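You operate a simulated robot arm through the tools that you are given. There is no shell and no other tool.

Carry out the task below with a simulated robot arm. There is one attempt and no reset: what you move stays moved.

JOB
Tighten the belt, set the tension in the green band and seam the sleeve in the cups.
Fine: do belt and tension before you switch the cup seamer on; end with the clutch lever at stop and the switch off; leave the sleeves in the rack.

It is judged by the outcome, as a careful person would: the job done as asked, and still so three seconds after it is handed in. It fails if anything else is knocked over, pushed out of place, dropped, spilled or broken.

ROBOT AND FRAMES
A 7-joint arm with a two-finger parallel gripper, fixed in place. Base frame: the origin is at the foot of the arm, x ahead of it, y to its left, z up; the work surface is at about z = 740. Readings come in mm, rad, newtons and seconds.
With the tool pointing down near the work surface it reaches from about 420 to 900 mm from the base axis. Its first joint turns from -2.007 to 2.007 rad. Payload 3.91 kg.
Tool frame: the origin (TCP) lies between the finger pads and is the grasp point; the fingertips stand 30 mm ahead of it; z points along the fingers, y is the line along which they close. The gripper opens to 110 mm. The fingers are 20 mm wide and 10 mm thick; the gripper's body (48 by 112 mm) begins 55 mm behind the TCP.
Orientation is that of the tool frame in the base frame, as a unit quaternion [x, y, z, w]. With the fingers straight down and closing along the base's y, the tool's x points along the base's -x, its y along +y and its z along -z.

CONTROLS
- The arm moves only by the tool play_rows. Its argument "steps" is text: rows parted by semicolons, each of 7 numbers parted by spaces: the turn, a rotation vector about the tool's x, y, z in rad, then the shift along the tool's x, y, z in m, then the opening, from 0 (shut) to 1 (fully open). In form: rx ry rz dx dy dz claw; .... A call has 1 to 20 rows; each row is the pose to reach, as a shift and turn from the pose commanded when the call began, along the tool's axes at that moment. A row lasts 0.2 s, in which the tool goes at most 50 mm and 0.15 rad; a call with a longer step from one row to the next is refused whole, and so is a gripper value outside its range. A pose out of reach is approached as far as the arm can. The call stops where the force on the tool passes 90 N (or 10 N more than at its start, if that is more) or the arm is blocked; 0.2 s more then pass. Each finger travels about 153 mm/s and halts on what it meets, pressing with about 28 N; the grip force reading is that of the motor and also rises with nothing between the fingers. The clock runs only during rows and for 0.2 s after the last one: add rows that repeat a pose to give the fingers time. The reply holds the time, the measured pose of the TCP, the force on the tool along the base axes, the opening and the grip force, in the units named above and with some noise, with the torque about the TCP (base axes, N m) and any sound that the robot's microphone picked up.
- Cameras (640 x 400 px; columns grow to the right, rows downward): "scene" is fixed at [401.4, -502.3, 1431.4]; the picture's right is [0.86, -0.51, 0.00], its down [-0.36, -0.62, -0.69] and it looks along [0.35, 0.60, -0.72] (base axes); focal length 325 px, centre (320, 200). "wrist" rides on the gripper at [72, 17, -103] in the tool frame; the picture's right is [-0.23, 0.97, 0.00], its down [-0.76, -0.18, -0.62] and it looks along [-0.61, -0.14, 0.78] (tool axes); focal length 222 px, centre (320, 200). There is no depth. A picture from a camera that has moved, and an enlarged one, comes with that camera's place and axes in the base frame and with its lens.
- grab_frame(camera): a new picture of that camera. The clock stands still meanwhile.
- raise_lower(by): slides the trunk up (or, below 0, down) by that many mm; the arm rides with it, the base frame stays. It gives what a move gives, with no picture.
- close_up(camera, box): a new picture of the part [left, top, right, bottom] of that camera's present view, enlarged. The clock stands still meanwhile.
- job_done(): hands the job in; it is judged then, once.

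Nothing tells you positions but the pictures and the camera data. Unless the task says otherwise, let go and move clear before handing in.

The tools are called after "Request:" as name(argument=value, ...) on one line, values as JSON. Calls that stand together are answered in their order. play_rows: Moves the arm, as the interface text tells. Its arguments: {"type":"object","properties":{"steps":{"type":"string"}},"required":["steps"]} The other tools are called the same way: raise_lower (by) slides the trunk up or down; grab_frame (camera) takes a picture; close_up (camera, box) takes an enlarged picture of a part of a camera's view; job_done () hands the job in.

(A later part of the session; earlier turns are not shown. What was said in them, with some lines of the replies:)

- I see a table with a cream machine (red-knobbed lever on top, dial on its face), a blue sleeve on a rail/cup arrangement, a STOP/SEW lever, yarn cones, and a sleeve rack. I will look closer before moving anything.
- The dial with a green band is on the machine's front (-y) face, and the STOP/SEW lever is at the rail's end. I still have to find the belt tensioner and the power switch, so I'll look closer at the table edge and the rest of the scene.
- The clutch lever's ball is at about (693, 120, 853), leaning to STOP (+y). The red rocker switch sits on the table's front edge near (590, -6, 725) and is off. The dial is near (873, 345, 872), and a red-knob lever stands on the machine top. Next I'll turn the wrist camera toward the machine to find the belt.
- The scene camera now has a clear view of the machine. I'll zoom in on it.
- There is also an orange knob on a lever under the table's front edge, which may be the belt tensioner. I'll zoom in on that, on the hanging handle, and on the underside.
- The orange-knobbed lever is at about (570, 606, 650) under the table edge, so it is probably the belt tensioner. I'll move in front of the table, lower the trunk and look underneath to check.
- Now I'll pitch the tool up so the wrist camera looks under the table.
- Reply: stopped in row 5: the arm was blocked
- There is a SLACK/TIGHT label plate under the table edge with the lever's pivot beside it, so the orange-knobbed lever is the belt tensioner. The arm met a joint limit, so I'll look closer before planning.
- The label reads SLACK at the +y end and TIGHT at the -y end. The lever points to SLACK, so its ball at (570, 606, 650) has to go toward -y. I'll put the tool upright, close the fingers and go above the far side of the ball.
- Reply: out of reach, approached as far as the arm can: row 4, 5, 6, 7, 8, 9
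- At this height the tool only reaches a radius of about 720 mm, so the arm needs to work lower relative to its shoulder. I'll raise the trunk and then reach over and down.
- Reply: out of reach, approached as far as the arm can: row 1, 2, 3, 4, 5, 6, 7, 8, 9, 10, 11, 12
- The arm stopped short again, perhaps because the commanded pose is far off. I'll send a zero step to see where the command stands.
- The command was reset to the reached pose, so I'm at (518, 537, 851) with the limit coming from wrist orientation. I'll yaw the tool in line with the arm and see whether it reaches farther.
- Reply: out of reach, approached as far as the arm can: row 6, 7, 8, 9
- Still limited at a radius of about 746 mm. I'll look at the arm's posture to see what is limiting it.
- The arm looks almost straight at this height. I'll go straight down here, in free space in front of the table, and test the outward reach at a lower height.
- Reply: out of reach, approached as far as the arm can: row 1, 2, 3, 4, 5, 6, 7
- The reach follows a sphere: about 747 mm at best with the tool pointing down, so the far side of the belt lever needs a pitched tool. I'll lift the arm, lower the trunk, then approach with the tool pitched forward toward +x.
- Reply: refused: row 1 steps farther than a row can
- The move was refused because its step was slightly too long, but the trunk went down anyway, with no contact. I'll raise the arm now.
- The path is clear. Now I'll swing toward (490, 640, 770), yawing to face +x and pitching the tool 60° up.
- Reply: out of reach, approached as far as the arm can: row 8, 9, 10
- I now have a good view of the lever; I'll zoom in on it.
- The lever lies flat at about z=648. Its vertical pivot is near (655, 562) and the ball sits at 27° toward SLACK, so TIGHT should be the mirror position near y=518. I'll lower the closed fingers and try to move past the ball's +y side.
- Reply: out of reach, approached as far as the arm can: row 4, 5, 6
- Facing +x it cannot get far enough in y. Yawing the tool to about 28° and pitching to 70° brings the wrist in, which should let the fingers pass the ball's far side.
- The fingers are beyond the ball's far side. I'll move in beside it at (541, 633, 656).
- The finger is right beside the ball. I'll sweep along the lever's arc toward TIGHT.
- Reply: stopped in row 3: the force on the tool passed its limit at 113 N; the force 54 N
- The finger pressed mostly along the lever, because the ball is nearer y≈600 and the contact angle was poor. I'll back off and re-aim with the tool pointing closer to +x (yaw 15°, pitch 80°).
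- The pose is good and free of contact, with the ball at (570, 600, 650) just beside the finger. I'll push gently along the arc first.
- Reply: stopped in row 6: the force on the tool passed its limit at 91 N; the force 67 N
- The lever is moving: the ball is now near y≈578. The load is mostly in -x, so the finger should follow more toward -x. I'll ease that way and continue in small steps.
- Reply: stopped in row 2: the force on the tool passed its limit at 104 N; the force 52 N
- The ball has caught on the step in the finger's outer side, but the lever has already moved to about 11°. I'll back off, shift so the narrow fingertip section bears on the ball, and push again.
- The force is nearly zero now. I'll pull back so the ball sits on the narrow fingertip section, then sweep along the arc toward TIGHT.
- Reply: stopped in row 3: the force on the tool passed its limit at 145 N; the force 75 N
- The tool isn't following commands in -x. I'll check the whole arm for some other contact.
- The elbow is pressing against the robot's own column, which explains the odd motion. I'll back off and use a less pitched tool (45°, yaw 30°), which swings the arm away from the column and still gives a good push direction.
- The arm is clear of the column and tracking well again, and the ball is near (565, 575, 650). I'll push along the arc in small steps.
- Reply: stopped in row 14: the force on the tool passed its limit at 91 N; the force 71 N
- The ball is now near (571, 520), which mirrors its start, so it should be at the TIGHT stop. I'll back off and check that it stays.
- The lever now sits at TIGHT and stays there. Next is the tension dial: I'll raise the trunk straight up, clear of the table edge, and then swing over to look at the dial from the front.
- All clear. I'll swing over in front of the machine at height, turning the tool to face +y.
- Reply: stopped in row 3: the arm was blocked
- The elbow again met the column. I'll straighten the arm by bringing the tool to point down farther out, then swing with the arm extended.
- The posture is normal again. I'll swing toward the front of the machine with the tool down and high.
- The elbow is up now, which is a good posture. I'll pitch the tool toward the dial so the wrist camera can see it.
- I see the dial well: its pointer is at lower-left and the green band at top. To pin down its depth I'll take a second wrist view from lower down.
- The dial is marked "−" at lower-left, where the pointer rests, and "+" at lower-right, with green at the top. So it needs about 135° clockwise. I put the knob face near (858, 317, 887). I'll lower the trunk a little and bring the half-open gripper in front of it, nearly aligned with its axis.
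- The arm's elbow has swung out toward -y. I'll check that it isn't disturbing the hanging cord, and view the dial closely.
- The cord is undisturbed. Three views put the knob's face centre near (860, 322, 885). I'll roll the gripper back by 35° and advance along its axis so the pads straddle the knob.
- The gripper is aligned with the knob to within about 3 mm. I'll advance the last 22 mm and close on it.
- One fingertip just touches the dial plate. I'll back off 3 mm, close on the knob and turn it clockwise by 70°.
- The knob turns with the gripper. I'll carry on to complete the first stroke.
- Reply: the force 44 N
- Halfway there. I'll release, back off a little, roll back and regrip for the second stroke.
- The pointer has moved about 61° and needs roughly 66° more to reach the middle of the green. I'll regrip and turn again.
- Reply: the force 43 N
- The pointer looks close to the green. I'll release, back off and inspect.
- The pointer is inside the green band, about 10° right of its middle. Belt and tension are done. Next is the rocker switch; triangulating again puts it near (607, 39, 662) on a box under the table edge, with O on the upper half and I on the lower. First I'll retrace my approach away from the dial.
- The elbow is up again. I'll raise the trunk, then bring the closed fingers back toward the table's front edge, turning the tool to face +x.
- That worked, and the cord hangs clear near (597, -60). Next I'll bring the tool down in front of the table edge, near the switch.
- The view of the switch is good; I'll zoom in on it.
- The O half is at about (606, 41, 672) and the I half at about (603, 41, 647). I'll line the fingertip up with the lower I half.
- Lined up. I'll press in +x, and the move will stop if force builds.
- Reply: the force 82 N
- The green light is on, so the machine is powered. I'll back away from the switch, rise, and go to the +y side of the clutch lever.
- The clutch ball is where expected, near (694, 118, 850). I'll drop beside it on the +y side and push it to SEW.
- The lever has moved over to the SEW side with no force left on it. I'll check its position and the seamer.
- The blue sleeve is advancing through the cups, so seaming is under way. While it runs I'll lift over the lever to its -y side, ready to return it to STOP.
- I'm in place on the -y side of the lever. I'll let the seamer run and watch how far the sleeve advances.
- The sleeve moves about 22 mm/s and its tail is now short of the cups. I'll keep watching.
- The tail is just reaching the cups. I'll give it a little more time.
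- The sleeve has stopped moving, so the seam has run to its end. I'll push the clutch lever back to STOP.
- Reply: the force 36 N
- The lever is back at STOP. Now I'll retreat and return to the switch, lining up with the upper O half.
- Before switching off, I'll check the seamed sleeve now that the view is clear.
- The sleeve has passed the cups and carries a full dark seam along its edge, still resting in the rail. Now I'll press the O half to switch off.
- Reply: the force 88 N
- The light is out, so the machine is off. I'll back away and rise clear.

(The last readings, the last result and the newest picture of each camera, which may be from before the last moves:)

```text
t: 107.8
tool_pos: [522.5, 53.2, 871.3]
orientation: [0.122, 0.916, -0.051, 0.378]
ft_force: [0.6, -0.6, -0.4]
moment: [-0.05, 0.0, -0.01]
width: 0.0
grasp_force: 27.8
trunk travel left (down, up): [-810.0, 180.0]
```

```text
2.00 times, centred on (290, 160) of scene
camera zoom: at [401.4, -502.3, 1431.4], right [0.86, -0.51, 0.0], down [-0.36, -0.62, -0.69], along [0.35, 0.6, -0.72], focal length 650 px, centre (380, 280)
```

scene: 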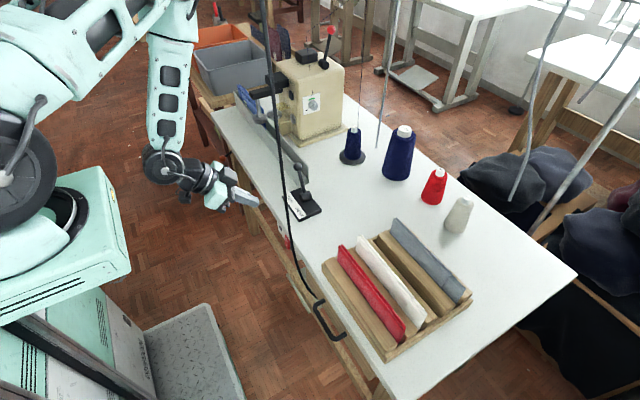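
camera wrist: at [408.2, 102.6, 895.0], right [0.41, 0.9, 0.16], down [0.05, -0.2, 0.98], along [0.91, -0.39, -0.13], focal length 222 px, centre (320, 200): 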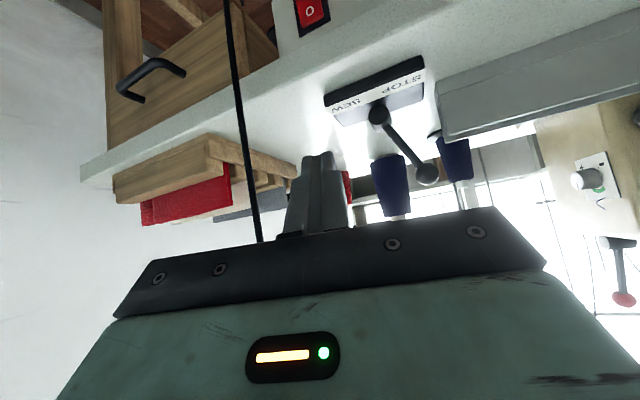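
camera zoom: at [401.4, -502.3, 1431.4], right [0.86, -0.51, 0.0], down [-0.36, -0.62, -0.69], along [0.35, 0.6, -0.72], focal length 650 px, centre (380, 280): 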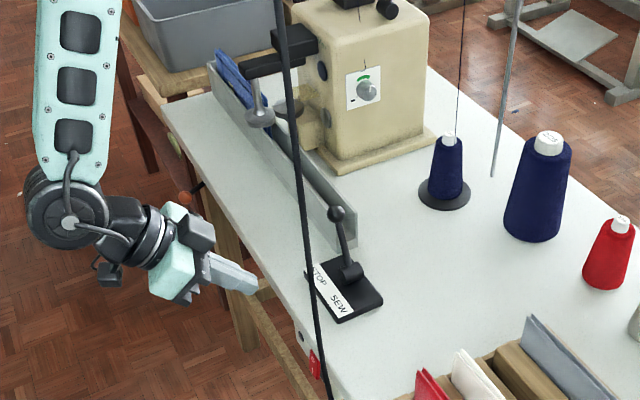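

The clutch lever is at STOP, the switch is off with its light out, and the belt lever is still at TIGHT. The dial pointer is in the green, the sleeve is seamed, and the rack and everything else are undisturbed. The gripper is clear, so I'm handing the job in.

Request:
job_done()

```text
The job is handed in.
```

The job is done and handed in; I don't have the verdict. In my last pictures, everything you asked for was in place:

- **Belt:** the orange-knobbed lever under the table edge is at TIGHT and stayed there after I let go.
- **Tension:** the dial pointer is inside the green band, about 10° past its middle toward "+".
- **Seam:** with belt and tension set, I switched the seamer on and ran it until the blue sleeve stopped just past the cups. It has a dark seam along its edge and is still in the rail.
- **Shutdown:** the clutch lever is back at STOP, and the switch is off with its light out.
- **Rack:** the sleeves in it were not touched.

The arm's elbow pressed against the robot's own column a few times while I was reaching the belt lever. I saw nothing knocked over or moved out of place.
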